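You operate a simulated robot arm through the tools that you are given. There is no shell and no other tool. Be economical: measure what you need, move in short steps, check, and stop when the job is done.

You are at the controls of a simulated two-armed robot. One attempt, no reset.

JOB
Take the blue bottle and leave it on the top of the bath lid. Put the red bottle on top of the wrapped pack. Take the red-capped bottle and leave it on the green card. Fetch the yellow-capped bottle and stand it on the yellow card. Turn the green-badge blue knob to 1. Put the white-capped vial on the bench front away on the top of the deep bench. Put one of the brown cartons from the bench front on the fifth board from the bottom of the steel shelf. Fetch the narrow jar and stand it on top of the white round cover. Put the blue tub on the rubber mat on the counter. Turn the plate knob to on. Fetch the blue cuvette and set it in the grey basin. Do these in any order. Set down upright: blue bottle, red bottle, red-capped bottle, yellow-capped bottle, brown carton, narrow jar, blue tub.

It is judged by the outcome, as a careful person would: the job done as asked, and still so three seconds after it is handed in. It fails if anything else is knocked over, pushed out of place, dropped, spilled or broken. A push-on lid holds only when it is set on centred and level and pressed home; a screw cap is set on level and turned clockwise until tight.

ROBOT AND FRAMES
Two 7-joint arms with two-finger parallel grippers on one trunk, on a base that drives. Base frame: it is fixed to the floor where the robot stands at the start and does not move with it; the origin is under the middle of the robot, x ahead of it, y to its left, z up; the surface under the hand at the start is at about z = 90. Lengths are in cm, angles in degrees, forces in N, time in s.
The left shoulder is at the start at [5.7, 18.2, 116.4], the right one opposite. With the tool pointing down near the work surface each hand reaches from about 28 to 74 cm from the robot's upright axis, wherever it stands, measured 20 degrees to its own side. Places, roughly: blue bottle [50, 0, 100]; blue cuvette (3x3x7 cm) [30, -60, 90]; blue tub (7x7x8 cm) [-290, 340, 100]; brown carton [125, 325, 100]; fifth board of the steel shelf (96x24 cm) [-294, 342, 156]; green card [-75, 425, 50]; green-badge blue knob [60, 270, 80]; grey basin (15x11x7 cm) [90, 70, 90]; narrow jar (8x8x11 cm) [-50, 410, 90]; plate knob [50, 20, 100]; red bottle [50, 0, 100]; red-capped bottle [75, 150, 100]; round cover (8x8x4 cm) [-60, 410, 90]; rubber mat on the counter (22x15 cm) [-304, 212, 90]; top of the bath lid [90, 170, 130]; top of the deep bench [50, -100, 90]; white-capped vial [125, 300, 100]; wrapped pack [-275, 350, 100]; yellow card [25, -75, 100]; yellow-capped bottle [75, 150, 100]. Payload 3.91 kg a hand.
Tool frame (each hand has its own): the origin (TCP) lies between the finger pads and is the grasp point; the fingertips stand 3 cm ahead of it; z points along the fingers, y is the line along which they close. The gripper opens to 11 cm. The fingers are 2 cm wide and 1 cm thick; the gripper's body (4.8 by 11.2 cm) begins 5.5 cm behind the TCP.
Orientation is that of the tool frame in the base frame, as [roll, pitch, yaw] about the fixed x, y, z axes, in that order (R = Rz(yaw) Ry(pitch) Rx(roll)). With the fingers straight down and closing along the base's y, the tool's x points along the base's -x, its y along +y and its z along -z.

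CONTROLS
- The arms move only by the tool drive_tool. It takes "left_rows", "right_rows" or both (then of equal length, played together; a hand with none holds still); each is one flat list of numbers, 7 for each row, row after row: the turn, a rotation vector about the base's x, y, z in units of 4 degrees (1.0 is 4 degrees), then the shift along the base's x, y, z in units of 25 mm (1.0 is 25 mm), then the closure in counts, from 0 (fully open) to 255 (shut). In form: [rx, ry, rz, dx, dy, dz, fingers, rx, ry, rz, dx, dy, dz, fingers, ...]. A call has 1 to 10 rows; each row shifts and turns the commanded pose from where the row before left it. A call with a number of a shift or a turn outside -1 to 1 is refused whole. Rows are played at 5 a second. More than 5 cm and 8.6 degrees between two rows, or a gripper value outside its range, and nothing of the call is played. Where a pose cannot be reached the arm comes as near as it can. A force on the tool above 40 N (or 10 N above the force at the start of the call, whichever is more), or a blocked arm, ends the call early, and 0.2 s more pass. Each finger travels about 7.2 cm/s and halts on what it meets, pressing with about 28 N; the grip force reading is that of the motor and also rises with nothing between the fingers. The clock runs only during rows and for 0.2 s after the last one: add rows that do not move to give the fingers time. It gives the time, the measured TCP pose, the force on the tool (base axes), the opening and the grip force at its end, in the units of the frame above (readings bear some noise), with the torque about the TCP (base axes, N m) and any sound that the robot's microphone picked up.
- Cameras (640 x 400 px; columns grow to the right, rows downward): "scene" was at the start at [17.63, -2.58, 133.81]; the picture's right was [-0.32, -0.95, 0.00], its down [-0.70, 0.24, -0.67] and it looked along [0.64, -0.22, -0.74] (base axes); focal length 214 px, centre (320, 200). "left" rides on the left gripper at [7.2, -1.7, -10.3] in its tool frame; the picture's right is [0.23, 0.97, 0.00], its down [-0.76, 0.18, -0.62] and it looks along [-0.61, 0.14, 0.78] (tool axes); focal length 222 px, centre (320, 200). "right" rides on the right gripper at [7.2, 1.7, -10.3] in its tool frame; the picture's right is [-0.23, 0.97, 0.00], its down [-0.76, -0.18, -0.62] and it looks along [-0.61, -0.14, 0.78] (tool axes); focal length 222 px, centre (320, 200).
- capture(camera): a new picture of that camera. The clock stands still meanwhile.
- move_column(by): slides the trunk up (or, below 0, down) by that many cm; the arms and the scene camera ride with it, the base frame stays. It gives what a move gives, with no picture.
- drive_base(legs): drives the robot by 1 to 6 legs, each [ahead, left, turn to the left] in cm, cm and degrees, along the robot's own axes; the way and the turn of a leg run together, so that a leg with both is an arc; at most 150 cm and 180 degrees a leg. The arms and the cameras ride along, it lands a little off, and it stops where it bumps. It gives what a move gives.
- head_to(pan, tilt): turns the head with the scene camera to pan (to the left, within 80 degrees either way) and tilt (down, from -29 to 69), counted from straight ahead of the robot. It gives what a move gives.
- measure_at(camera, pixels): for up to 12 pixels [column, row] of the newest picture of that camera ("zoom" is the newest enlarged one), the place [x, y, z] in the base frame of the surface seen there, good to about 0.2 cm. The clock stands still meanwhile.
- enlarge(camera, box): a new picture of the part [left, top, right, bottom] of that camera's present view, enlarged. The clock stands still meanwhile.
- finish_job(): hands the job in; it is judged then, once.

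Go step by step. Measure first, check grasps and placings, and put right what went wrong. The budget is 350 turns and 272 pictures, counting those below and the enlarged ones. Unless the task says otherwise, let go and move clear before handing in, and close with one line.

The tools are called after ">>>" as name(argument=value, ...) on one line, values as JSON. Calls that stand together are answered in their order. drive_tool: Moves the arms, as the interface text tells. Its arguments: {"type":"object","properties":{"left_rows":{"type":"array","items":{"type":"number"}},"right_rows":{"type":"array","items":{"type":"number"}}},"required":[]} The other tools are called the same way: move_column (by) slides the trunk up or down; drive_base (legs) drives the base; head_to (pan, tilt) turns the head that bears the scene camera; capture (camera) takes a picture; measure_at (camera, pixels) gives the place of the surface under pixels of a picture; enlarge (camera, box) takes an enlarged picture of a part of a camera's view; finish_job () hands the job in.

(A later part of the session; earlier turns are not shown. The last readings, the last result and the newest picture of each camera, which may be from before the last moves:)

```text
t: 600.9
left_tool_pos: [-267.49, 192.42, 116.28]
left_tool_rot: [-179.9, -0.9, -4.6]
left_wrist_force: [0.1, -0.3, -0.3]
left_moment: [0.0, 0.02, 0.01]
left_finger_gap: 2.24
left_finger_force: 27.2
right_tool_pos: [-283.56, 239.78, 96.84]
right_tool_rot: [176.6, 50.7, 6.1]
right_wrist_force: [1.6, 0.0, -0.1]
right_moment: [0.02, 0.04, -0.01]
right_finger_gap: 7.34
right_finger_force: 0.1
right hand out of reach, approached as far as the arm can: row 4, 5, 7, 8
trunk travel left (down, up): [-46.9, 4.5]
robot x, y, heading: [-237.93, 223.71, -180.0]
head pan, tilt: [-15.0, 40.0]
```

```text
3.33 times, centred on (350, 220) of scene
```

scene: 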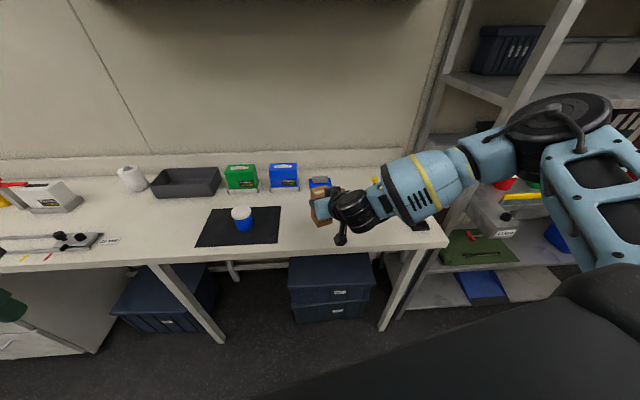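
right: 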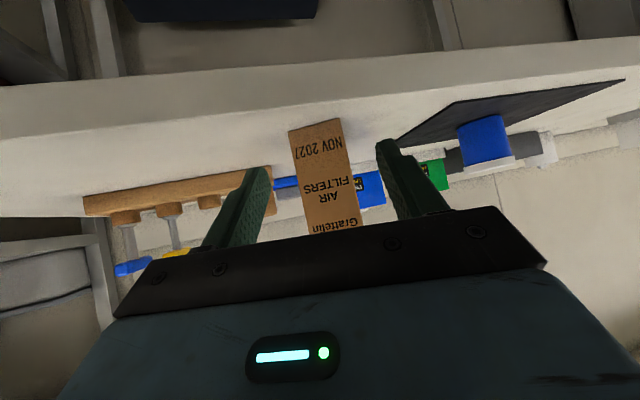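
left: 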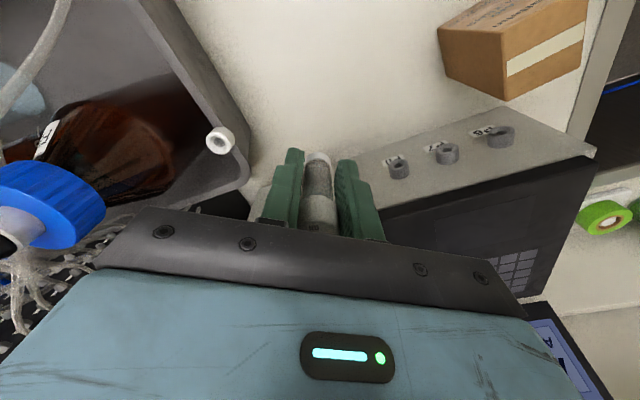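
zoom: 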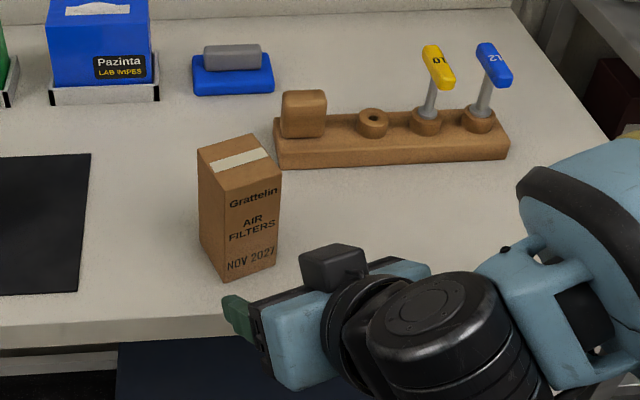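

Carton stands upright on the counter. Measure its pose, and back the base to re-pose the hand.

>>> measure_at(camera="zoom", pixels=[[200, 152], [255, 137], [279, 180], [220, 195], [222, 275], [275, 258], [250, 225], [205, 200], [240, 165]])

>>> drive_base(legs=[[-14, 0, 0]])

>>> drive_tool(right_rows=[0.54, 0.06, -0.66, 0, 0, 0, 85, -0.1, 0.99, 0, 0, 0, 0, 85, -0.1, 0.99, 0, 0, 0, 0, 85, -0.1, 0.99, 0, 0, 0, 0, 85, -0.1, 0.99, 0, 0, 0, 0, 85, -0.1, 0.99, 0, 0, 0, 0, 85, -0.1, 0.99, 0, 0, 0, 0, 85, -0.1, 0.99, 0, 0, 0, 0, 85, -0.1, 0.99, 0, 0, 0, 0, 85])

```text
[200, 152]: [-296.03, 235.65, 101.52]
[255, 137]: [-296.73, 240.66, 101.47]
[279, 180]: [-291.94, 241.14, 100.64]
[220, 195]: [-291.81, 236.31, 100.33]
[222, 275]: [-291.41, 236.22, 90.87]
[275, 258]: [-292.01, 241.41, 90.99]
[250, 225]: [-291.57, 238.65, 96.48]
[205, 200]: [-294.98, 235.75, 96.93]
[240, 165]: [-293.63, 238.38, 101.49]
```

```text
t: 602.2
left_tool_pos: [-253.57, 192.57, 116.27]
left_tool_rot: [-179.9, -1.0, -4.6]
left_wrist_force: [0.7, -0.5, -0.6]
left_moment: [0.0, 0.04, -0.01]
left_finger_gap: 2.23
left_finger_force: 27.9
right_tool_pos: [-269.85, 239.78, 96.62]
right_tool_rot: [176.6, 50.6, 6.1]
right_wrist_force: [0.5, 0.6, -0.2]
right_moment: [-0.01, 0.01, 0.01]
right_finger_gap: 7.37
right_finger_force: 0.1
trunk travel left (down, up): [-46.9, 4.5]
robot x, y, heading: [-224.46, 223.97, -180.1]
head pan, tilt: [-15.0, 40.0]
```

```text
t: 604.2
left_tool_pos: [-253.67, 192.55, 116.42]
left_tool_rot: [-179.9, -0.9, -4.7]
left_wrist_force: [-1.0, 0.0, -0.4]
left_moment: [0.01, 0.0, -0.01]
left_finger_gap: 2.24
left_finger_force: 27.6
right_tool_pos: [-269.92, 239.13, 98.0]
right_tool_rot: [-179.6, 54.2, 6.1]
right_wrist_force: [1.0, 0.1, 0.1]
right_moment: [0.0, 0.0, 0.03]
right_finger_gap: 7.34
right_finger_force: 0.1
right hand out of reach, approached as far as the arm can: row 2, 3, 4, 5, 6, 7, 8, 9
trunk travel left (down, up): [-46.9, 4.5]
robot x, y, heading: [-223.97, 223.88, -179.8]
head pan, tilt: [-15.0, 40.0]
```

Lower the trunk so a horizontal hand pose at z≈95 is comfortable, then tilt further.

>>> move_column(by=-22)

>>> drive_tool(right_rows=[0, 0, 0, 0, 0, 0.8, 85, 0, 0, 0, 0, 0, 0.8, 85, -0.1, 0.99, 0, 0, 0, 0.8, 85, -0.1, 0.99, 0, 0, 0, 0.8, 85, -0.1, 0.99, 0, 0, 0, 0.8, 85, -0.1, 0.99, 0, 0, 0, 0.8, 85, -0.1, 0.99, 0, 0, 0, 0.8, 85, -0.1, 0.99, 0, 0, 0, 0.8, 85, -0.1, 0.99, 0, 0, 0, 0, 85, 0, 0, 0, 0, 0, 0, 85])

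>>> capture(camera="right")

```text
t: 606.5
left_tool_pos: [-253.66, 192.34, 94.32]
left_tool_rot: [-179.9, -0.9, -4.7]
left_wrist_force: [0.4, -0.5, 0.4]
left_moment: [0.0, 0.03, 0.0]
left_finger_gap: 2.25
left_finger_force: 28.0
right_tool_pos: [-269.29, 239.18, 73.35]
right_tool_rot: [179.7, 49.1, 5.3]
right_wrist_force: [-0.4, 0.3, -0.4]
right_moment: [0.03, 0.0, 0.0]
right_finger_gap: 7.33
right_finger_force: 0.0
trunk travel left (down, up): [-24.9, 26.5]
robot x, y, heading: [-224.33, 223.75, -180.0]
head pan, tilt: [-15.0, 40.0]
```

```text
t: 608.8
left_tool_pos: [-253.65, 192.58, 94.22]
left_tool_rot: [-179.9, -1.0, -4.6]
left_wrist_force: [-0.6, 0.3, -0.4]
left_moment: [-0.01, -0.02, -0.04]
left_finger_gap: 2.24
left_finger_force: 27.6
right_tool_pos: [-273.84, 237.96, 85.38]
right_tool_rot: [179.2, 66.7, 4.9]
right_wrist_force: [0.3, 0.1, 0.1]
right_moment: [0.0, -0.01, -0.01]
right_finger_gap: 7.36
right_finger_force: 0.1
right hand out of reach, approached as far as the arm can: row 2, 3, 4, 5, 6, 7, 8, 9
trunk travel left (down, up): [-24.9, 26.5]
robot x, y, heading: [-224.37, 223.81, -179.8]
head pan, tilt: [-15.0, 40.0]
```

```text
60 pictures are left
```

right: 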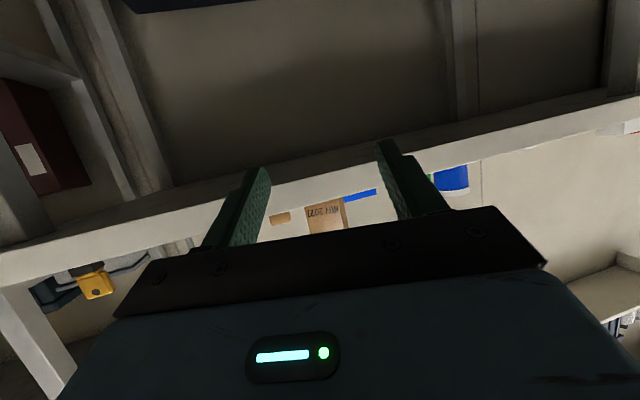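

>>> drive_tool(right_rows=[0, 0, 0, 0, 0, 0.9, 85, 0, 0, 0, 0, 0, 0.9, 85, 0, 0, 0, 0, 0, 0.9, 85, 0, 0, 0, 0, 0, 0.9, 85, 0, 0, 0, -0.4, 0, 0.4, 85, -0.1, 0.99, 0, -0.4, 0, 0, 85, -0.1, 0.99, 0, -0.4, 0, 0, 85, -0.1, 0.99, 0, -0.4, 0, 0, 85, -0.1, 0.99, 0, -0.4, 0, 0, 85])

```text
t: 610.8
left_tool_pos: [-253.61, 192.44, 94.31]
left_tool_rot: [-179.9, -0.9, -4.5]
left_wrist_force: [0.0, -0.1, 0.1]
left_moment: [-0.01, 0.04, 0.03]
left_finger_gap: 2.26
left_finger_force: 28.4
right_tool_pos: [-278.41, 237.46, 95.31]
right_tool_rot: [178.3, 78.7, 3.9]
right_wrist_force: [0.2, 0.4, 0.1]
right_moment: [-0.03, 0.02, 0.0]
right_finger_gap: 7.32
right_finger_force: 0.0
right hand out of reach, approached as far as the arm can: row 2, 9
trunk travel left (down, up): [-24.9, 26.5]
robot x, y, heading: [-224.43, 223.72, -179.9]
head pan, tilt: [-15.0, 40.0]
```

Near-horizontal now. Check the wooden stand's corner clearance.

>>> enlarge(camera="scene", box=[260, 140, 440, 280])

```text
2.86 times, centred on (350, 210) of scene
```

zoom: 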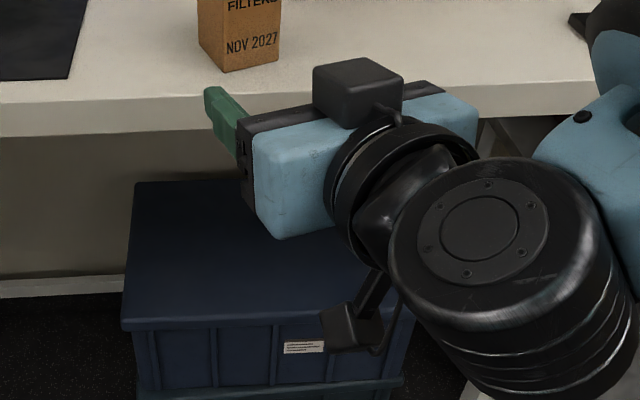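

Clear enough. Drive forward 10 cm, then advance the hand to straddle the carton low.

>>> drive_base(legs=[[10, 0, 0]])

>>> drive_tool(right_rows=[0, 0, 0, -0.3, 0.3, 0, 100, 0, 0, 0, -0.5, 0.15, 0, 100, 0, 0, 0, -0.5, 0, 0, 100])

>>> capture(camera="right")

>>> enlarge(camera="scene", box=[260, 80, 440, 240])

```text
t: 611.9
left_tool_pos: [-263.81, 192.53, 94.2]
left_tool_rot: [-179.9, -0.9, -4.7]
left_wrist_force: [-0.2, -0.1, -0.2]
left_moment: [0.0, -0.03, 0.02]
left_finger_gap: 2.23
left_finger_force: 27.7
right_tool_pos: [-288.5, 237.63, 95.38]
right_tool_rot: [178.4, 78.7, 3.8]
right_wrist_force: [0.0, -1.3, -0.1]
right_moment: [0.01, 0.02, 0.02]
right_finger_gap: 7.33
right_finger_force: 0.0
trunk travel left (down, up): [-24.9, 26.5]
robot x, y, heading: [-234.47, 223.85, -180.2]
head pan, tilt: [-15.0, 40.0]
```

```text
t: 612.7
left_tool_pos: [-263.74, 192.57, 94.34]
left_tool_rot: [-179.8, -0.9, -4.8]
left_wrist_force: [0.0, -0.1, 0.6]
left_moment: [0.01, -0.04, -0.03]
left_finger_gap: 2.22
left_finger_force: 27.6
right_tool_pos: [-291.68, 238.84, 95.5]
right_tool_rot: [178.5, 78.7, 4.1]
right_wrist_force: [-0.2, 0.5, -0.6]
right_moment: [0.01, 0.02, -0.04]
right_finger_gap: 6.72
right_finger_force: 0.2
trunk travel left (down, up): [-24.9, 26.5]
robot x, y, heading: [-234.58, 223.87, -179.8]
head pan, tilt: [-15.0, 40.0]
```

```text
58 pictures are left
```

right: 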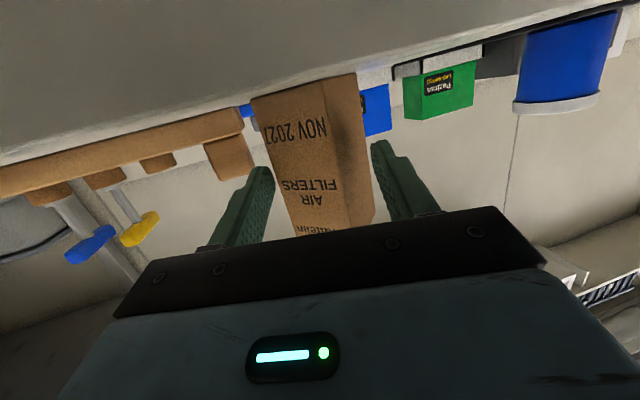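

```text
2.50 times, centred on (350, 160) of scene
```

zoom: 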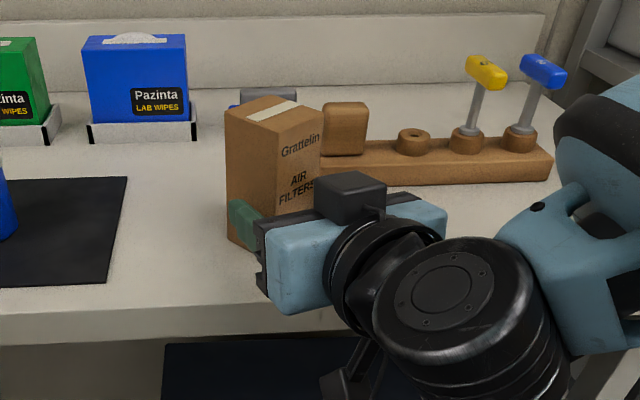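

>>> drive_tool(right_rows=[0, 0, 0, -0.6, -0.1, 0, 100, 0, 0, 0, 0, 0, 0, 255, 0, 0, 0, 0, 0, 0, 255, 0, 0, 0, 0, 0, 0, 255, 0, 0, 0, 0, 0, 0.5, 255, 0, 0, 0, 0, 0, 0.7, 255])

>>> enlarge(camera="scene", box=[260, 80, 440, 240])

```text
t: 614.1
left_tool_pos: [-263.73, 192.53, 94.27]
left_tool_rot: [-180.0, -0.9, -4.6]
left_wrist_force: [0.4, -0.2, -0.4]
left_moment: [-0.01, 0.03, 0.0]
left_finger_gap: 2.22
left_finger_force: 28.4
right_tool_pos: [-293.13, 238.39, 98.38]
right_tool_rot: [178.2, 78.7, 3.8]
right_wrist_force: [0.3, 0.0, -0.5]
right_moment: [-0.03, 0.01, 0.0]
right_finger_gap: 0.0
right_finger_force: 27.8
trunk travel left (down, up): [-24.9, 26.5]
robot x, y, heading: [-234.26, 224.1, -180.1]
head pan, tilt: [-15.0, 40.0]
```

```text
2.50 times, centred on (350, 160) of scene
```

zoom: 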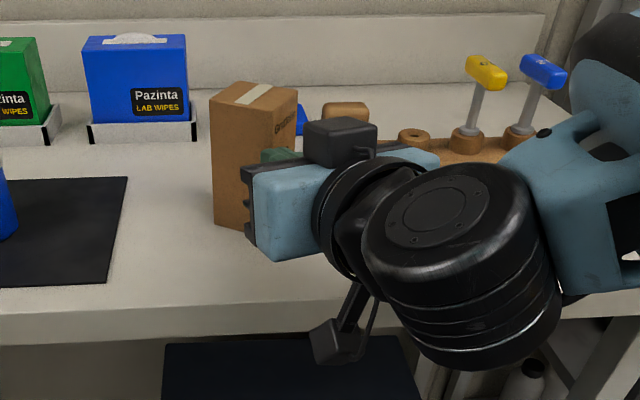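

The fingers closed on nothing (gap 0). Look.

>>> capture(camera="right")

>>> measure_at(camera="zoom", pixels=[[212, 100], [260, 85], [297, 95], [248, 115], [215, 220], [245, 230], [230, 160], [270, 130]])

```text
55 pictures are left
```

right: 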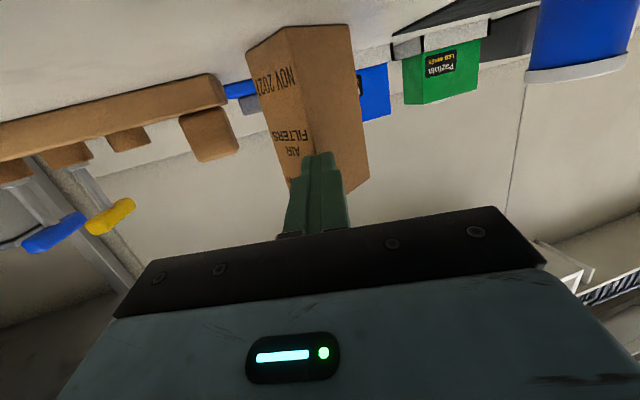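

```text
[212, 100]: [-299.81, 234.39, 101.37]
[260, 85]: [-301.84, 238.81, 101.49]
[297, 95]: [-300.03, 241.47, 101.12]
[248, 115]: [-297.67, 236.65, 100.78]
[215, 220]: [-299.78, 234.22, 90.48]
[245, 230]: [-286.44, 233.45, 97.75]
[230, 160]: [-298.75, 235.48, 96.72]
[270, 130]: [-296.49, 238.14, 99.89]
```

The carton was squeezed forward and turned, but still stands. Open, retreat, and measure its new pose carefully.

>>> drive_tool(right_rows=[0, 0, 0, 0.8, 0, 0, 255, 0, 0, 0, 0.9, 0, 0, 255, 0, 0, 0, 0.9, 0, 0, 100, 0, 0, 0, 0.9, 0, 0, 60, 0, 0, 0, 0.5, 0, -0.5, 60])

>>> enlarge(camera="scene", box=[300, 95, 380, 155])

```text
t: 615.3
left_tool_pos: [-263.66, 192.51, 94.32]
left_tool_rot: [-179.8, -1.0, -4.7]
left_wrist_force: [-0.4, 0.2, -1.2]
left_moment: [0.0, -0.01, 0.03]
left_finger_gap: 2.22
left_finger_force: 27.7
right_tool_pos: [-285.49, 237.42, 97.43]
right_tool_rot: [178.3, 78.7, 3.8]
right_wrist_force: [0.1, 0.5, 0.0]
right_moment: [0.04, -0.01, 0.01]
right_finger_gap: 8.43
right_finger_force: 0.1
right hand out of reach, approached as far as the arm can: row 4, 5
trunk travel left (down, up): [-24.9, 26.5]
robot x, y, heading: [-234.53, 223.42, -179.8]
head pan, tilt: [-15.0, 40.0]
```

```text
6.67 times, centred on (340, 125) of scene
```

zoom: 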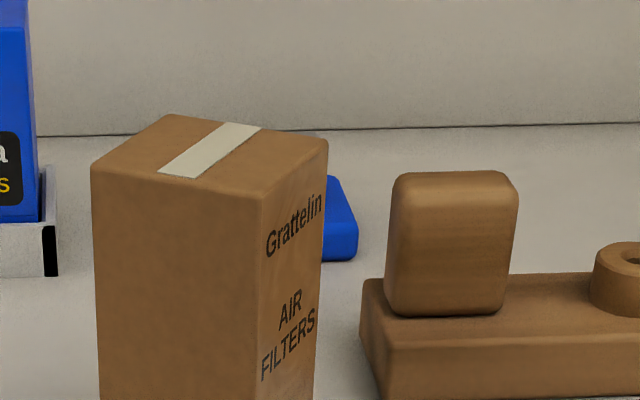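

>>> measure_at(camera="zoom", pixels=[[96, 172], [262, 198], [325, 142], [170, 118], [100, 300], [258, 320], [318, 280], [180, 250], [290, 230], [365, 340]])

```text
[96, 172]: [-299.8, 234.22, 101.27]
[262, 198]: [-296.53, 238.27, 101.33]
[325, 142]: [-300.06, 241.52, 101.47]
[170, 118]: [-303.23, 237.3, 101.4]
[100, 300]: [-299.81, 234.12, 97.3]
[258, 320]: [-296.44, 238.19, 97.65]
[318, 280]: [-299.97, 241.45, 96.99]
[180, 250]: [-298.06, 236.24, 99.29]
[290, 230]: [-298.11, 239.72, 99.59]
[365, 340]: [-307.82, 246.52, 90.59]
```

Carton now at (-299.9,237.8), rotated ~40°. Approach it squarely to its plain face (forward direction 141°): raise the vial hand, turn the base −39° and sidestep left.

>>> drive_tool(left_rows=[0, 0, 0, 0, 0, 1, 255, 0, 0, 0, 0, 0, 1, 255, 0, 0, 0, 0, 0, 1, 255, 0, 0, 0, 0, 0, 1, 255, 0, 0, 0, 0, 0, 1, 255, 0, 0, 0, 0, 0, 1, 255], right_rows=[0, 0, 0, 0, 0, 0.6, 80, 0, 0, 0, 0, 0, 0, 80, 0, 0, 0, 0, 0, 0, 80, 0, 0, 0, 0, 0, 0, 80, 0, 0, 0, 0, 0, 0, 80, 0, 0, 0, 0, 0, 0, 80])

>>> drive_base(legs=[[-12, 0, -39], [0, 40, 0]])

>>> capture(camera="right")

>>> head_to(pan=-15, tilt=30)

>>> capture(camera="scene")

```text
t: 616.7
left_tool_pos: [-263.77, 192.37, 109.47]
left_tool_rot: [-179.9, -0.9, -4.7]
left_wrist_force: [-0.2, -0.2, 0.6]
left_moment: [0.0, -0.02, 0.01]
left_finger_gap: 2.21
left_finger_force: 28.0
right_tool_pos: [-285.51, 237.34, 98.95]
right_tool_rot: [178.3, 78.8, 3.9]
right_wrist_force: [0.3, -0.9, -0.4]
right_moment: [-0.04, 0.02, 0.0]
right_finger_gap: 7.57
right_finger_force: 0.1
trunk travel left (down, up): [-24.9, 26.5]
robot x, y, heading: [-234.22, 224.02, -180.0]
head pan, tilt: [-15.0, 40.0]
```

```text
t: 622.5
left_tool_pos: [-290.76, 183.72, 109.35]
left_tool_rot: [-179.9, -0.9, -43.7]
left_wrist_force: [0.1, 0.0, 1.0]
left_moment: [-0.01, 0.04, -0.01]
left_finger_gap: 2.22
left_finger_force: 28.0
right_tool_pos: [-279.21, 232.47, 98.92]
right_tool_rot: [178.5, 78.7, -35.0]
right_wrist_force: [-1.3, 0.1, 0.5]
right_moment: [0.0, 0.01, 0.0]
right_finger_gap: 7.55
right_finger_force: 0.0
trunk travel left (down, up): [-24.9, 26.5]
robot x, y, heading: [-248.07, 189.47, 141.2]
head pan, tilt: [-15.0, 40.0]
```

```text
53 pictures are left
```

right: 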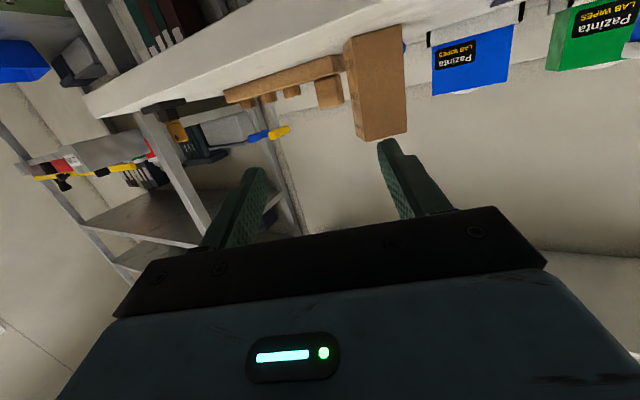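

```text
t: 623.2
left_tool_pos: [-290.76, 183.75, 109.42]
left_tool_rot: [-179.9, -0.9, -43.7]
left_wrist_force: [-0.5, 0.8, -0.7]
left_moment: [-0.01, 0.0, 0.02]
left_finger_gap: 2.24
left_finger_force: 27.9
right_tool_pos: [-279.34, 232.56, 98.92]
right_tool_rot: [178.2, 78.8, -35.2]
right_wrist_force: [0.4, 0.3, -0.5]
right_moment: [-0.01, 0.0, -0.05]
right_finger_gap: 7.55
right_finger_force: 0.0
trunk travel left (down, up): [-24.9, 26.5]
robot x, y, heading: [-248.22, 189.95, 141.1]
head pan, tilt: [-15.0, 30.0]
```

```text
52 pictures are left
```

scene: 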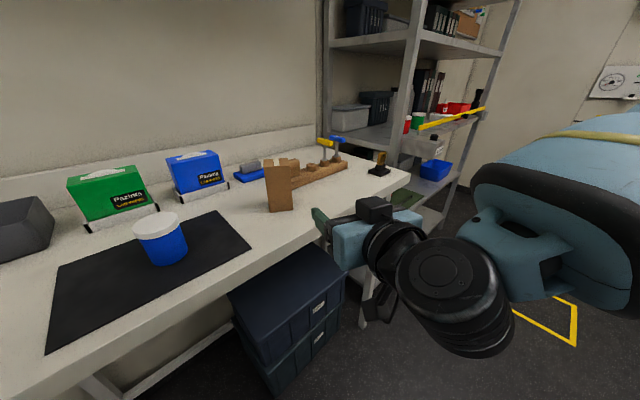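

Sidestep left 8.8 and forward 8 with the base, align yaw −4°, and recheck.

>>> drive_base(legs=[[0, 8.8, 0], [8, 0, 0]])

>>> drive_tool(right_rows=[0, 0, -1, 0, 0, 0, 80, 0, 0, 0, 0, 0, 0, 80])

>>> capture(camera="right")

```text
t: 625.3
left_tool_pos: [-302.22, 181.97, 109.4]
left_tool_rot: [-179.9, -0.9, -43.6]
left_wrist_force: [0.4, -0.6, -0.2]
left_moment: [-0.01, -0.03, -0.03]
left_finger_gap: 2.23
left_finger_force: 27.6
right_tool_pos: [-290.78, 230.8, 98.93]
right_tool_rot: [178.3, 78.6, -35.0]
right_wrist_force: [-0.6, 0.5, 0.1]
right_moment: [-0.02, 0.0, 0.0]
right_finger_gap: 7.52
right_finger_force: 0.0
trunk travel left (down, up): [-24.9, 26.5]
robot x, y, heading: [-259.34, 187.94, 141.2]
head pan, tilt: [-15.0, 30.0]
```

```text
t: 625.9
left_tool_pos: [-302.14, 181.99, 109.4]
left_tool_rot: [-180.0, -0.9, -43.6]
left_wrist_force: [-0.5, -0.7, -0.7]
left_moment: [0.02, -0.01, 0.0]
left_finger_gap: 2.23
left_finger_force: 27.7
right_tool_pos: [-290.76, 230.66, 99.01]
right_tool_rot: [178.3, 78.8, -39.0]
right_wrist_force: [-0.1, -1.0, 0.1]
right_moment: [0.0, -0.03, -0.01]
right_finger_gap: 7.56
right_finger_force: 0.0
trunk travel left (down, up): [-24.9, 26.5]
robot x, y, heading: [-259.56, 187.86, 140.8]
head pan, tilt: [-15.0, 30.0]
```

```text
51 pictures are left
```

right: 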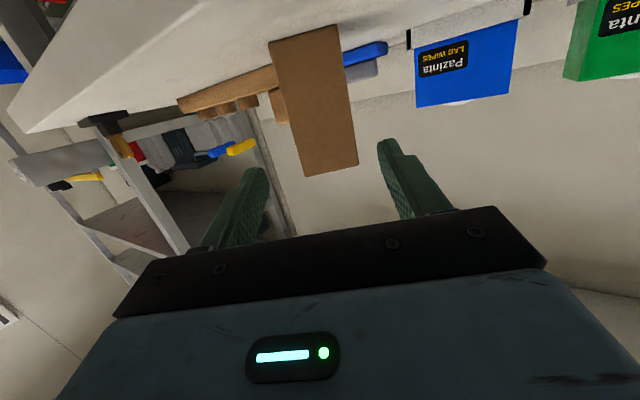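

Square-on now. Advance and close.

>>> drive_tool(right_rows=[0, 0, 0, -0.88, 0.7, 0, 90, 0, 0, 0, -0.88, 0.7, 0, 90, 0, 0, 0, -0.88, 0.7, 0, 90, 0, 0, 0, -0.88, 0.7, 0, 90, 0, 0, 0, 0, 0, 0, 90])

>>> capture(camera="right")

```text
t: 627.1
left_tool_pos: [-302.1, 181.95, 109.36]
left_tool_rot: [-179.8, -0.9, -43.6]
left_wrist_force: [-0.7, 0.6, -0.4]
left_moment: [0.01, -0.02, 0.0]
left_finger_gap: 2.24
left_finger_force: 28.0
right_tool_pos: [-299.61, 237.67, 98.94]
right_tool_rot: [178.4, 78.7, -39.0]
right_wrist_force: [0.1, 0.8, -0.1]
right_moment: [0.0, -0.02, -0.01]
right_finger_gap: 7.12
right_finger_force: 0.1
trunk travel left (down, up): [-24.9, 26.5]
robot x, y, heading: [-259.41, 188.11, 140.9]
head pan, tilt: [-15.0, 30.0]
```

```text
50 pictures are left
```

right: 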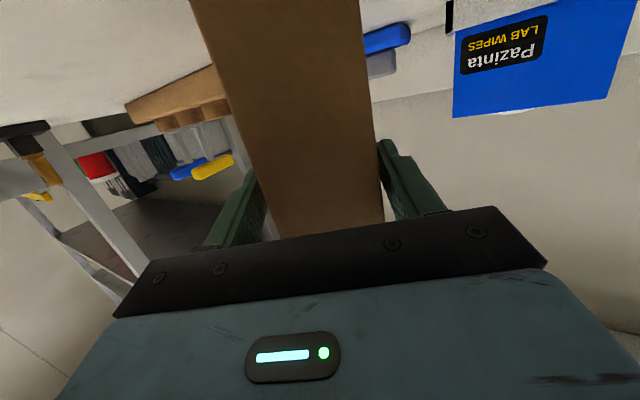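

>>> drive_tool(right_rows=[0, 0, 0, 0, 0, -0.3, 90, 0, 0, 0, 0, 0, 0, 255, 0, 0, 0, 0, 0, 0, 255, 0, 0, 0, 0, 0, 0, 255, 0, 0, 0, 0, 0, 0.4, 255, 0, 0, 0, 0, 0, 0.8, 255])

>>> capture(camera="right")

```text
t: 628.5
left_tool_pos: [-302.15, 181.89, 109.4]
left_tool_rot: [-179.8, -0.8, -43.6]
left_wrist_force: [-0.2, -0.4, 0.7]
left_moment: [0.01, 0.0, 0.0]
left_finger_gap: 2.2
left_finger_force: 27.7
right_tool_pos: [-299.59, 237.73, 101.36]
right_tool_rot: [178.4, 78.6, -39.0]
right_wrist_force: [-0.1, -0.8, -1.0]
right_moment: [0.04, -0.01, -0.01]
right_finger_gap: 5.57
right_finger_force: 27.7
trunk travel left (down, up): [-24.9, 26.5]
robot x, y, heading: [-259.5, 188.03, 141.2]
head pan, tilt: [-15.0, 30.0]
```

```text
49 pictures are left
```

right: 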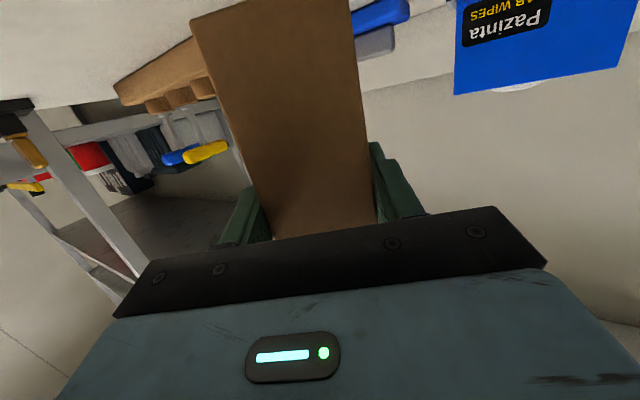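

Carton held firmly. Back off, face the shelf, raise the trunk.

>>> drive_base(legs=[[-45, 0, 0], [0, 0, 28], [2, -80, 0], [2, -80, 0]])

>>> move_column(by=26)

>>> head_to(pan=-5, tilt=0)

>>> capture(camera="scene")

```text
t: 646.6
left_tool_pos: [-234.6, 292.17, 109.36]
left_tool_rot: [-179.9, -0.9, -15.4]
left_wrist_force: [0.6, 0.1, -0.1]
left_moment: [-0.04, -0.02, 0.01]
left_finger_gap: 2.24
left_finger_force: 27.7
right_tool_pos: [-258.78, 342.67, 101.19]
right_tool_rot: [178.3, 78.7, -10.8]
right_wrist_force: [-0.3, 0.0, -2.0]
right_moment: [-0.01, -0.04, -0.05]
right_finger_gap: 5.59
right_finger_force: 28.2
trunk travel left (down, up): [-24.9, 26.5]
robot x, y, heading: [-199.64, 317.72, 168.9]
head pan, tilt: [-15.0, 30.0]
```

```text
t: 649.3
left_tool_pos: [-234.64, 292.24, 135.24]
left_tool_rot: [-180.0, -1.0, -15.4]
left_wrist_force: [-0.2, 0.0, -0.3]
left_moment: [0.01, 0.0, 0.0]
left_finger_gap: 2.27
left_finger_force: 27.7
right_tool_pos: [-258.74, 342.65, 127.1]
right_tool_rot: [178.4, 78.5, -10.8]
right_wrist_force: [-0.2, 0.4, -1.0]
right_moment: [0.01, -0.02, -0.04]
right_finger_gap: 5.59
right_finger_force: 28.0
trunk travel left (down, up): [-50.9, 0.5]
robot x, y, heading: [-199.78, 317.67, 169.0]
head pan, tilt: [-15.0, 30.0]
```

```text
t: 650.2
left_tool_pos: [-234.53, 292.18, 135.38]
left_tool_rot: [-179.8, -1.1, -15.4]
left_wrist_force: [0.4, -0.4, -0.3]
left_moment: [0.01, 0.01, 0.01]
left_finger_gap: 2.23
left_finger_force: 27.8
right_tool_pos: [-258.7, 342.53, 127.21]
right_tool_rot: [178.3, 78.7, -10.7]
right_wrist_force: [-0.4, -0.2, -1.4]
right_moment: [0.02, -0.04, -0.01]
right_finger_gap: 5.57
right_finger_force: 27.6
trunk travel left (down, up): [-50.9, 0.5]
robot x, y, heading: [-199.76, 317.81, 169.4]
head pan, tilt: [-5.0, 0.0]
```

```text
48 pictures are left
```

scene: 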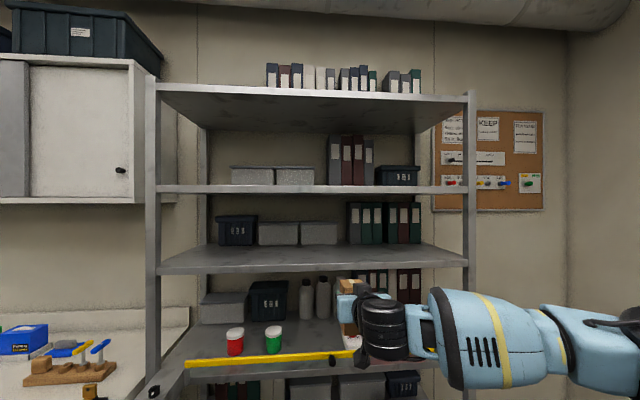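

Raise the carton while drawing the hand in.

>>> drive_tool(right_rows=[0, 0, 0, 0.4, -0.08, 0.97, 255, 0, 0, 0, 0.4, -0.08, 0.97, 255, 0, 0, 0, 0.4, -0.08, 0.97, 255, 0, 0, 0, 0.4, -0.08, 0.97, 255, 0, 0, 0, 0.4, -0.08, 0.97, 255, 0, 0, 0, 0.4, -0.08, 0.97, 255, 0, 0, 0, 0.4, -0.08, 0.97, 255, 0, 0, 0, 0.4, -0.08, 0.97, 255, 0, 0, 0, 0.4, -0.08, 0.97, 255, 0, 0, 0, 0.4, -0.08, 0.97, 255])

>>> drive_tool(right_rows=[0, 0, 0, 0.4, -0.08, 0.97, 255, 0, 0, 0, 0.4, -0.08, 0.97, 255, 0, 0, 0, 0.4, -0.08, 0.97, 255, 0, 0, 0, 0.4, -0.08, 0.97, 255, 0, 0, 0, 0.4, -0.08, 0.97, 255, 0, 0, 0, 0.4, -0.08, 0.97, 255, 0, 0, 0, 0, 0, 0.5, 255])

```text
t: 652.4
left_tool_pos: [-234.56, 292.25, 135.3]
left_tool_rot: [-180.0, -0.8, -15.3]
left_wrist_force: [0.7, 0.5, 0.3]
left_moment: [0.01, 0.0, -0.02]
left_finger_gap: 2.25
left_finger_force: 28.1
right_tool_pos: [-248.51, 340.82, 151.4]
right_tool_rot: [178.4, 78.8, -10.7]
right_wrist_force: [1.0, 0.4, -1.3]
right_moment: [-0.01, -0.03, 0.01]
right_finger_gap: 5.56
right_finger_force: 28.3
trunk travel left (down, up): [-50.9, 0.5]
robot x, y, heading: [-199.92, 317.88, 169.4]
head pan, tilt: [-5.0, 0.0]
```

```text
t: 654.0
left_tool_pos: [-234.63, 292.32, 135.27]
left_tool_rot: [-179.9, -1.0, -15.3]
left_wrist_force: [0.6, -0.1, -1.4]
left_moment: [-0.01, 0.03, 0.0]
left_finger_gap: 2.23
left_finger_force: 28.4
right_tool_pos: [-243.47, 344.41, 163.71]
right_tool_rot: [178.4, 78.8, -10.7]
right_wrist_force: [0.1, 0.3, -2.0]
right_moment: [-0.01, -0.01, 0.02]
right_finger_gap: 5.58
right_finger_force: 28.2
right hand out of reach, approached as far as the arm can: row 1, 2, 3, 4, 5, 6, 7
trunk travel left (down, up): [-50.9, 0.5]
robot x, y, heading: [-199.79, 317.34, 169.2]
head pan, tilt: [-5.0, 0.0]
```

>>> move_column(by=0.5)

>>> drive_tool(right_rows=[0, 0, 0, 0.7, -0.14, 0, 255, 0, 0, 0, 0.7, -0.14, 0, 255, 0, 0, 0, 0, 0, 0.4, 255, 0, 0, 0, 0, 0, 0.4, 255, 0, 0, 0, 0.4, 0, 0.3, 255, 0, 0, 0, 0, 0, 0.4, 255])

```text
t: 654.5
left_tool_pos: [-234.51, 292.32, 135.92]
left_tool_rot: [-179.8, -1.1, -15.4]
left_wrist_force: [-1.1, 0.0, -0.4]
left_moment: [-0.01, 0.0, 0.0]
left_finger_gap: 2.26
left_finger_force: 28.2
right_tool_pos: [-243.2, 344.43, 164.35]
right_tool_rot: [177.5, 78.8, -11.7]
right_wrist_force: [-1.5, 0.2, -2.6]
right_moment: [-0.02, -0.01, 0.02]
right_finger_gap: 5.56
right_finger_force: 28.3
trunk travel left (down, up): [-51.4, 0.0]
robot x, y, heading: [-199.92, 317.82, 169.4]
head pan, tilt: [-5.0, 0.0]
```

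```text
t: 656.0
left_tool_pos: [-234.67, 292.24, 135.88]
left_tool_rot: [-179.9, -0.9, -15.4]
left_wrist_force: [-0.1, 1.2, 0.0]
left_moment: [0.01, 0.03, 0.0]
left_finger_gap: 2.23
left_finger_force: 28.0
right_tool_pos: [-238.58, 344.49, 167.79]
right_tool_rot: [177.7, 79.0, -11.5]
right_wrist_force: [-0.3, 0.3, -1.0]
right_moment: [0.01, 0.0, 0.0]
right_finger_gap: 5.58
right_finger_force: 28.7
right hand out of reach, approached as far as the arm can: row 6
trunk travel left (down, up): [-51.4, 0.0]
robot x, y, heading: [-199.67, 317.76, 169.4]
head pan, tilt: [-5.0, 0.0]
```

Height reached (carton bottom ≈159.5). Retract the vial hand a bit and drive toward the shelf.

>>> drive_tool(left_rows=[0, 0, 0, 1, 0, -0.8, 255, 0, 0, 0, 1, 0, -0.8, 255, 0, 0, 0, 0.5, 0, -0.8, 255, 0, 0, 0, 0, 0.5, -0.8, 255])

>>> drive_base(legs=[[34, 0, 0]])

>>> capture(camera="scene")

>>> capture(camera="right")

```text
t: 657.0
left_tool_pos: [-228.32, 293.39, 127.84]
left_tool_rot: [-179.9, -0.9, -15.4]
left_wrist_force: [-0.1, 0.1, -0.3]
left_moment: [0.03, -0.02, 0.0]
left_finger_gap: 2.23
left_finger_force: 27.6
right_tool_pos: [-238.62, 344.68, 167.75]
right_tool_rot: [177.5, 78.8, -11.7]
right_wrist_force: [0.2, 0.4, -1.2]
right_moment: [-0.01, 0.01, 0.02]
right_finger_gap: 5.58
right_finger_force: 27.8
trunk travel left (down, up): [-51.4, 0.0]
robot x, y, heading: [-199.89, 317.56, 169.3]
head pan, tilt: [-5.0, 0.0]
```

```text
t: 659.2
left_tool_pos: [-261.51, 299.93, 127.98]
left_tool_rot: [-179.9, -0.8, -15.6]
left_wrist_force: [0.2, 0.1, -1.0]
left_moment: [-0.03, 0.02, 0.01]
left_finger_gap: 2.24
left_finger_force: 28.4
right_tool_pos: [-271.55, 351.03, 167.93]
right_tool_rot: [177.6, 79.0, -11.8]
right_wrist_force: [-0.6, 0.1, -1.6]
right_moment: [0.01, -0.03, -0.01]
right_finger_gap: 5.6
right_finger_force: 27.8
trunk travel left (down, up): [-51.4, 0.0]
robot x, y, heading: [-233.1, 323.78, 169.1]
head pan, tilt: [-5.0, 0.0]
```

```text
47 pictures are left
```

scene: 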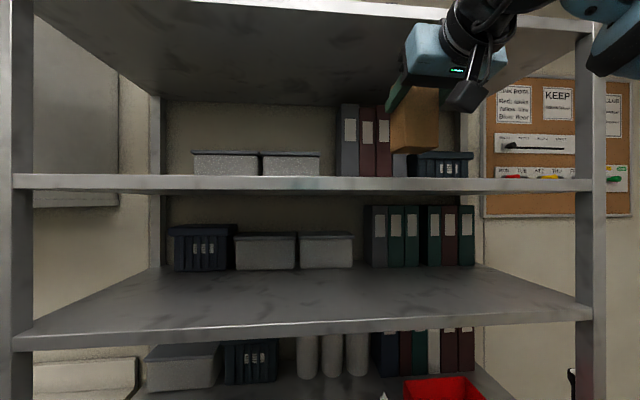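

```text
46 pictures are left
```

right: 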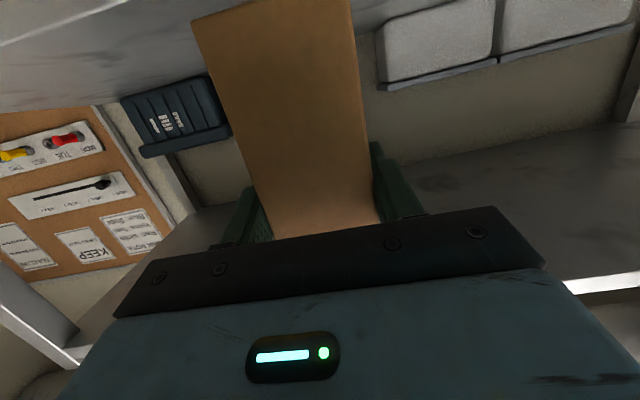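

Measure the carton bottom and the board edge.

>>> measure_at(camera="scene", pixels=[[400, 150], [430, 148], [410, 179], [410, 188], [375, 165], [435, 168], [410, 110], [530, 190], [300, 185]])

```text
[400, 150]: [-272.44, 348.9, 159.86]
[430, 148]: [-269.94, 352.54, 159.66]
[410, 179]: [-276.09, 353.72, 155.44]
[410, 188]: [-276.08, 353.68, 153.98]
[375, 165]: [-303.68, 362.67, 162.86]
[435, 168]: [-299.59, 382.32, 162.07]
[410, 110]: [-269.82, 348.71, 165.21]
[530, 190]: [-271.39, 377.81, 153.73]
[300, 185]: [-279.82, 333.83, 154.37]
```

Carton bottom 159.6, board top ≈155.7. Drive 10.5 cm further in.

>>> drive_base(legs=[[10.5, 0, 0]])

>>> capture(camera="right")

>>> capture(camera="scene")

```text
t: 660.3
left_tool_pos: [-271.56, 301.74, 127.83]
left_tool_rot: [-179.8, -0.7, -15.7]
left_wrist_force: [0.3, -0.6, -0.1]
left_moment: [0.0, 0.02, 0.02]
left_finger_gap: 2.25
left_finger_force: 28.3
right_tool_pos: [-281.4, 352.9, 167.94]
right_tool_rot: [177.6, 79.0, -11.8]
right_wrist_force: [0.2, -0.7, -1.2]
right_moment: [0.0, -0.02, -0.04]
right_finger_gap: 5.57
right_finger_force: 28.2
trunk travel left (down, up): [-51.4, 0.0]
robot x, y, heading: [-242.83, 325.92, 169.0]
head pan, tilt: [-5.0, 0.0]
```

```text
45 pictures are left
```

right: 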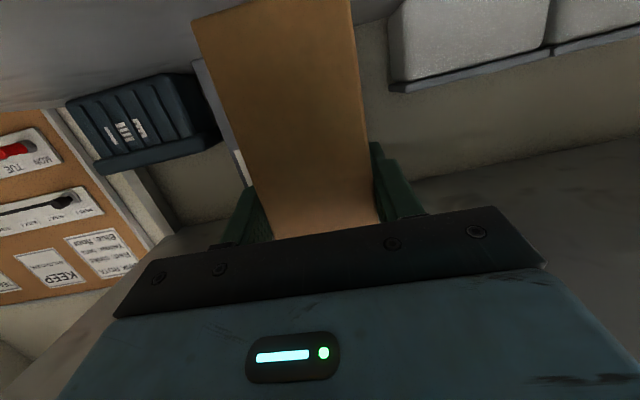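

```text
44 pictures are left
```

scene: 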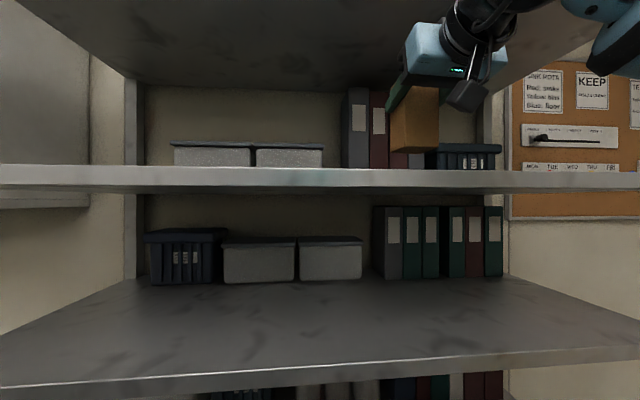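

Carton is inside the shelf edge by ~3 cm. Lower to contact.

>>> drive_tool(right_rows=[0, 0, 0, 0, 0, -0.5, 255, 0, 0, 0, 0, 0, -0.5, 255, 0, 0, 0, 0, 0, -0.3, 255, 0, 0, 0, 0, 0, -0.12, 255, 0, 0, 0, 0, 0, -0.1, 255, 0, 0, 0, 0, 0, -0.1, 255])

>>> enlarge(camera="scene", box=[340, 40, 520, 200])

```text
t: 661.7
left_tool_pos: [-271.54, 301.72, 127.94]
left_tool_rot: [-180.0, -0.7, -15.6]
left_wrist_force: [0.0, -0.7, -0.5]
left_moment: [0.02, -0.01, 0.02]
left_finger_gap: 2.25
left_finger_force: 28.1
right_tool_pos: [-281.35, 352.9, 164.18]
right_tool_rot: [177.5, 79.4, -12.0]
right_wrist_force: [-1.3, 0.0, 14.1]
right_moment: [0.44, -0.14, 0.06]
right_finger_gap: 5.59
right_finger_force: 28.3
trunk travel left (down, up): [-51.4, 0.0]
robot x, y, heading: [-242.86, 325.8, 169.3]
head pan, tilt: [-5.0, 0.0]
```

```text
2.50 times, centred on (430, 120) of scene
```

zoom: 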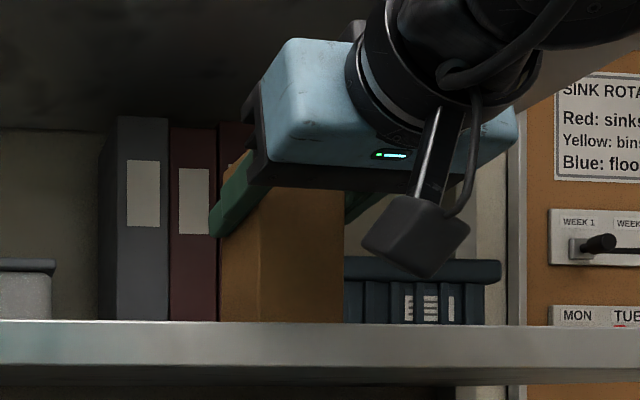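

Contact. Release slowly and back out with the base.

>>> drive_tool(right_rows=[0, 0, 0, 0, 0, 0.03, 150, 0, 0, 0, 0, 0, 0, 115, 0, 0, 0, 0, 0, 0, 95, 0, 0, 0, 0, 0, 0, 80, 0, 0, 0, 0, 0, 0, 75, 0, 0, 0, 0, 0, 0, 75])

>>> drive_base(legs=[[-20, 0, 0]])

>>> capture(camera="scene")

```text
t: 663.1
left_tool_pos: [-271.54, 301.81, 127.92]
left_tool_rot: [-179.9, -0.7, -15.7]
left_wrist_force: [0.1, 0.6, -0.8]
left_moment: [-0.02, 0.03, 0.0]
left_finger_gap: 2.25
left_finger_force: 28.1
right_tool_pos: [-281.67, 352.99, 163.92]
right_tool_rot: [177.5, 79.0, -11.9]
right_wrist_force: [0.4, 0.6, -0.5]
right_moment: [0.02, 0.04, 0.01]
right_finger_gap: 7.8
right_finger_force: 0.3
trunk travel left (down, up): [-51.4, 0.0]
robot x, y, heading: [-243.1, 325.97, 168.9]
head pan, tilt: [-5.0, 0.0]
```

```text
t: 664.7
left_tool_pos: [-252.24, 298.05, 127.77]
left_tool_rot: [-180.0, -0.8, -15.8]
left_wrist_force: [-0.5, 0.1, 0.0]
left_moment: [-0.03, -0.01, 0.03]
left_finger_gap: 2.24
left_finger_force: 27.9
right_tool_pos: [-262.1, 349.23, 163.73]
right_tool_rot: [177.6, 78.8, -11.8]
right_wrist_force: [0.2, -0.7, 0.4]
right_moment: [-0.04, 0.02, -0.02]
right_finger_gap: 7.79
right_finger_force: 0.1
trunk travel left (down, up): [-51.4, 0.0]
robot x, y, heading: [-223.22, 322.23, 168.9]
head pan, tilt: [-5.0, 0.0]
```

```text
42 pictures are left
```

scene: 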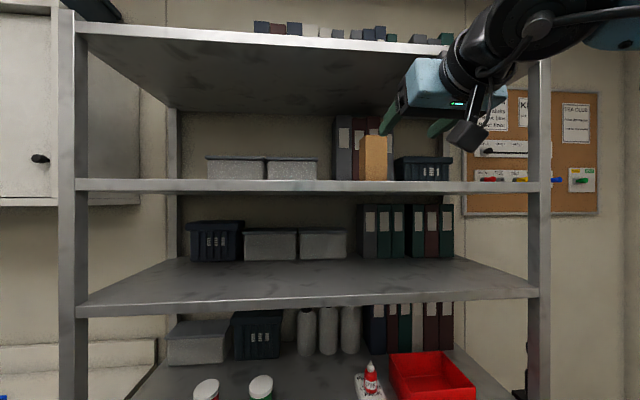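

Carton stands on the fifth board. Lower the trunk and drive back to the deep bench with the vial.

>>> move_column(by=-8.9)

>>> drive_base(legs=[[-60, 0, 0], [0, 0, -169], [94, 0, 0], [0, -115, 0], [0, -115, 0], [0, -115, 0]])

>>> head_to(pan=-10, tilt=35)

>>> capture(camera="scene")

```text
t: 666.0
left_tool_pos: [-251.95, 298.0, 119.04]
left_tool_rot: [-179.9, -0.7, -15.9]
left_wrist_force: [-0.1, -0.4, 0.7]
left_moment: [0.02, 0.0, -0.02]
left_finger_gap: 2.23
left_finger_force: 27.6
right_tool_pos: [-261.83, 349.28, 155.16]
right_tool_rot: [177.6, 79.0, -11.9]
right_wrist_force: [-0.2, 0.2, 0.6]
right_moment: [0.0, 0.02, 0.01]
right_finger_gap: 7.77
right_finger_force: 0.0
trunk travel left (down, up): [-42.5, 8.9]
robot x, y, heading: [-223.69, 321.89, 168.9]
head pan, tilt: [-5.0, 0.0]
```

```text
t: 710.5
left_tool_pos: [-57.1, -6.44, 118.98]
left_tool_rot: [-179.9, -0.8, 175.2]
left_wrist_force: [-0.2, 0.2, -0.6]
left_moment: [-0.01, -0.01, 0.03]
left_finger_gap: 2.26
left_finger_force: 27.9
right_tool_pos: [-37.45, -54.83, 154.97]
right_tool_rot: [177.6, 78.9, 179.1]
right_wrist_force: [0.1, -0.1, 0.6]
right_moment: [0.0, -0.03, 0.0]
right_finger_gap: 7.77
right_finger_force: 0.0
trunk travel left (down, up): [-42.5, 8.9]
robot x, y, heading: [-80.33, -35.76, 0.1]
head pan, tilt: [-5.0, 0.0]
```

```text
t: 711.5
left_tool_pos: [-57.01, -6.46, 118.94]
left_tool_rot: [-179.9, -1.0, 175.2]
left_wrist_force: [-0.7, -0.7, -0.6]
left_moment: [0.0, -0.02, 0.02]
left_finger_gap: 2.25
left_finger_force: 27.7
right_tool_pos: [-37.51, -54.87, 155.08]
right_tool_rot: [177.6, 78.9, 179.1]
right_wrist_force: [0.2, -0.7, -0.7]
right_moment: [0.0, 0.02, 0.02]
right_finger_gap: 7.77
right_finger_force: 0.1
trunk travel left (down, up): [-42.5, 8.9]
robot x, y, heading: [-80.97, -35.39, -0.1]
head pan, tilt: [-10.0, 35.0]
```

```text
41 pictures are left
```

scene: 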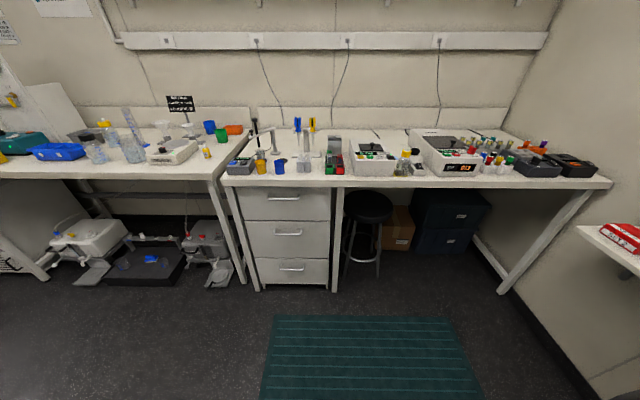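

Drive up to the bench near the rack and pick a clear spot.

>>> drive_base(legs=[[0, -27, 0], [52, 0, 0]])

>>> head_to(pan=15, tilt=45)

>>> capture(camera="scene")

```text
t: 717.1
left_tool_pos: [-5.15, -35.15, 118.99]
left_tool_rot: [-179.8, -0.8, 174.0]
left_wrist_force: [1.0, -0.4, 0.3]
left_moment: [-0.01, -0.01, 0.04]
left_finger_gap: 2.22
left_finger_force: 27.6
right_tool_pos: [13.23, -83.85, 154.87]
right_tool_rot: [177.5, 79.0, 177.9]
right_wrist_force: [1.0, -1.1, 0.4]
right_moment: [-0.01, 0.01, 0.01]
right_finger_gap: 7.78
right_finger_force: 0.0
trunk travel left (down, up): [-42.5, 8.9]
robot x, y, heading: [-29.58, -63.22, -1.2]
head pan, tilt: [-10.0, 35.0]
```

```text
t: 718.0
left_tool_pos: [-5.22, -35.17, 118.92]
left_tool_rot: [-179.9, -0.8, 174.0]
left_wrist_force: [-0.1, 0.3, 0.5]
left_moment: [-0.04, 0.0, 0.01]
left_finger_gap: 2.23
left_finger_force: 28.5
right_tool_pos: [13.18, -83.8, 155.02]
right_tool_rot: [177.5, 79.0, 177.8]
right_wrist_force: [-0.3, -0.5, -0.5]
right_moment: [-0.02, 0.0, 0.0]
right_finger_gap: 7.77
right_finger_force: 0.0
trunk travel left (down, up): [-42.5, 8.9]
robot x, y, heading: [-29.83, -63.46, -1.5]
head pan, tilt: [15.0, 45.0]
```

```text
40 pictures are left
```

scene: 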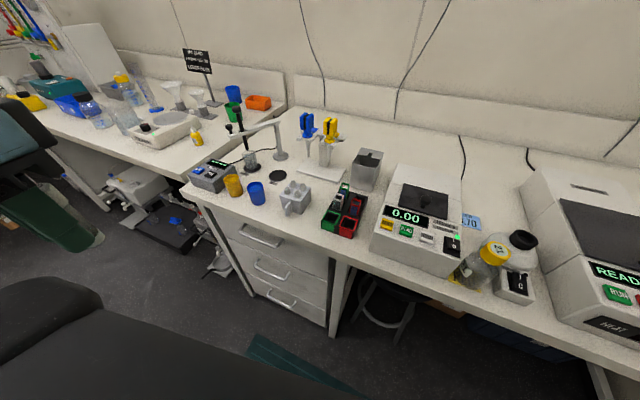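

>>> measure_at(camera="scene", pixels=[[318, 192], [285, 222], [305, 228], [320, 215], [275, 215], [250, 215], [310, 240], [300, 180], [295, 210], [260, 195], [328, 230]])

```text
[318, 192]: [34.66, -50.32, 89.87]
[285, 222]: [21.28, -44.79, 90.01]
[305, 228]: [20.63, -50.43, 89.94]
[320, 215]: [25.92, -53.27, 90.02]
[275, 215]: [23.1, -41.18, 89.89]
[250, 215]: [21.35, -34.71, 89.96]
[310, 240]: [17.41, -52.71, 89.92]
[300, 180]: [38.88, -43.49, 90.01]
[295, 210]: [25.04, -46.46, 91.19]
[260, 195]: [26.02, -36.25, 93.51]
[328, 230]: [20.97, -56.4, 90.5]
```

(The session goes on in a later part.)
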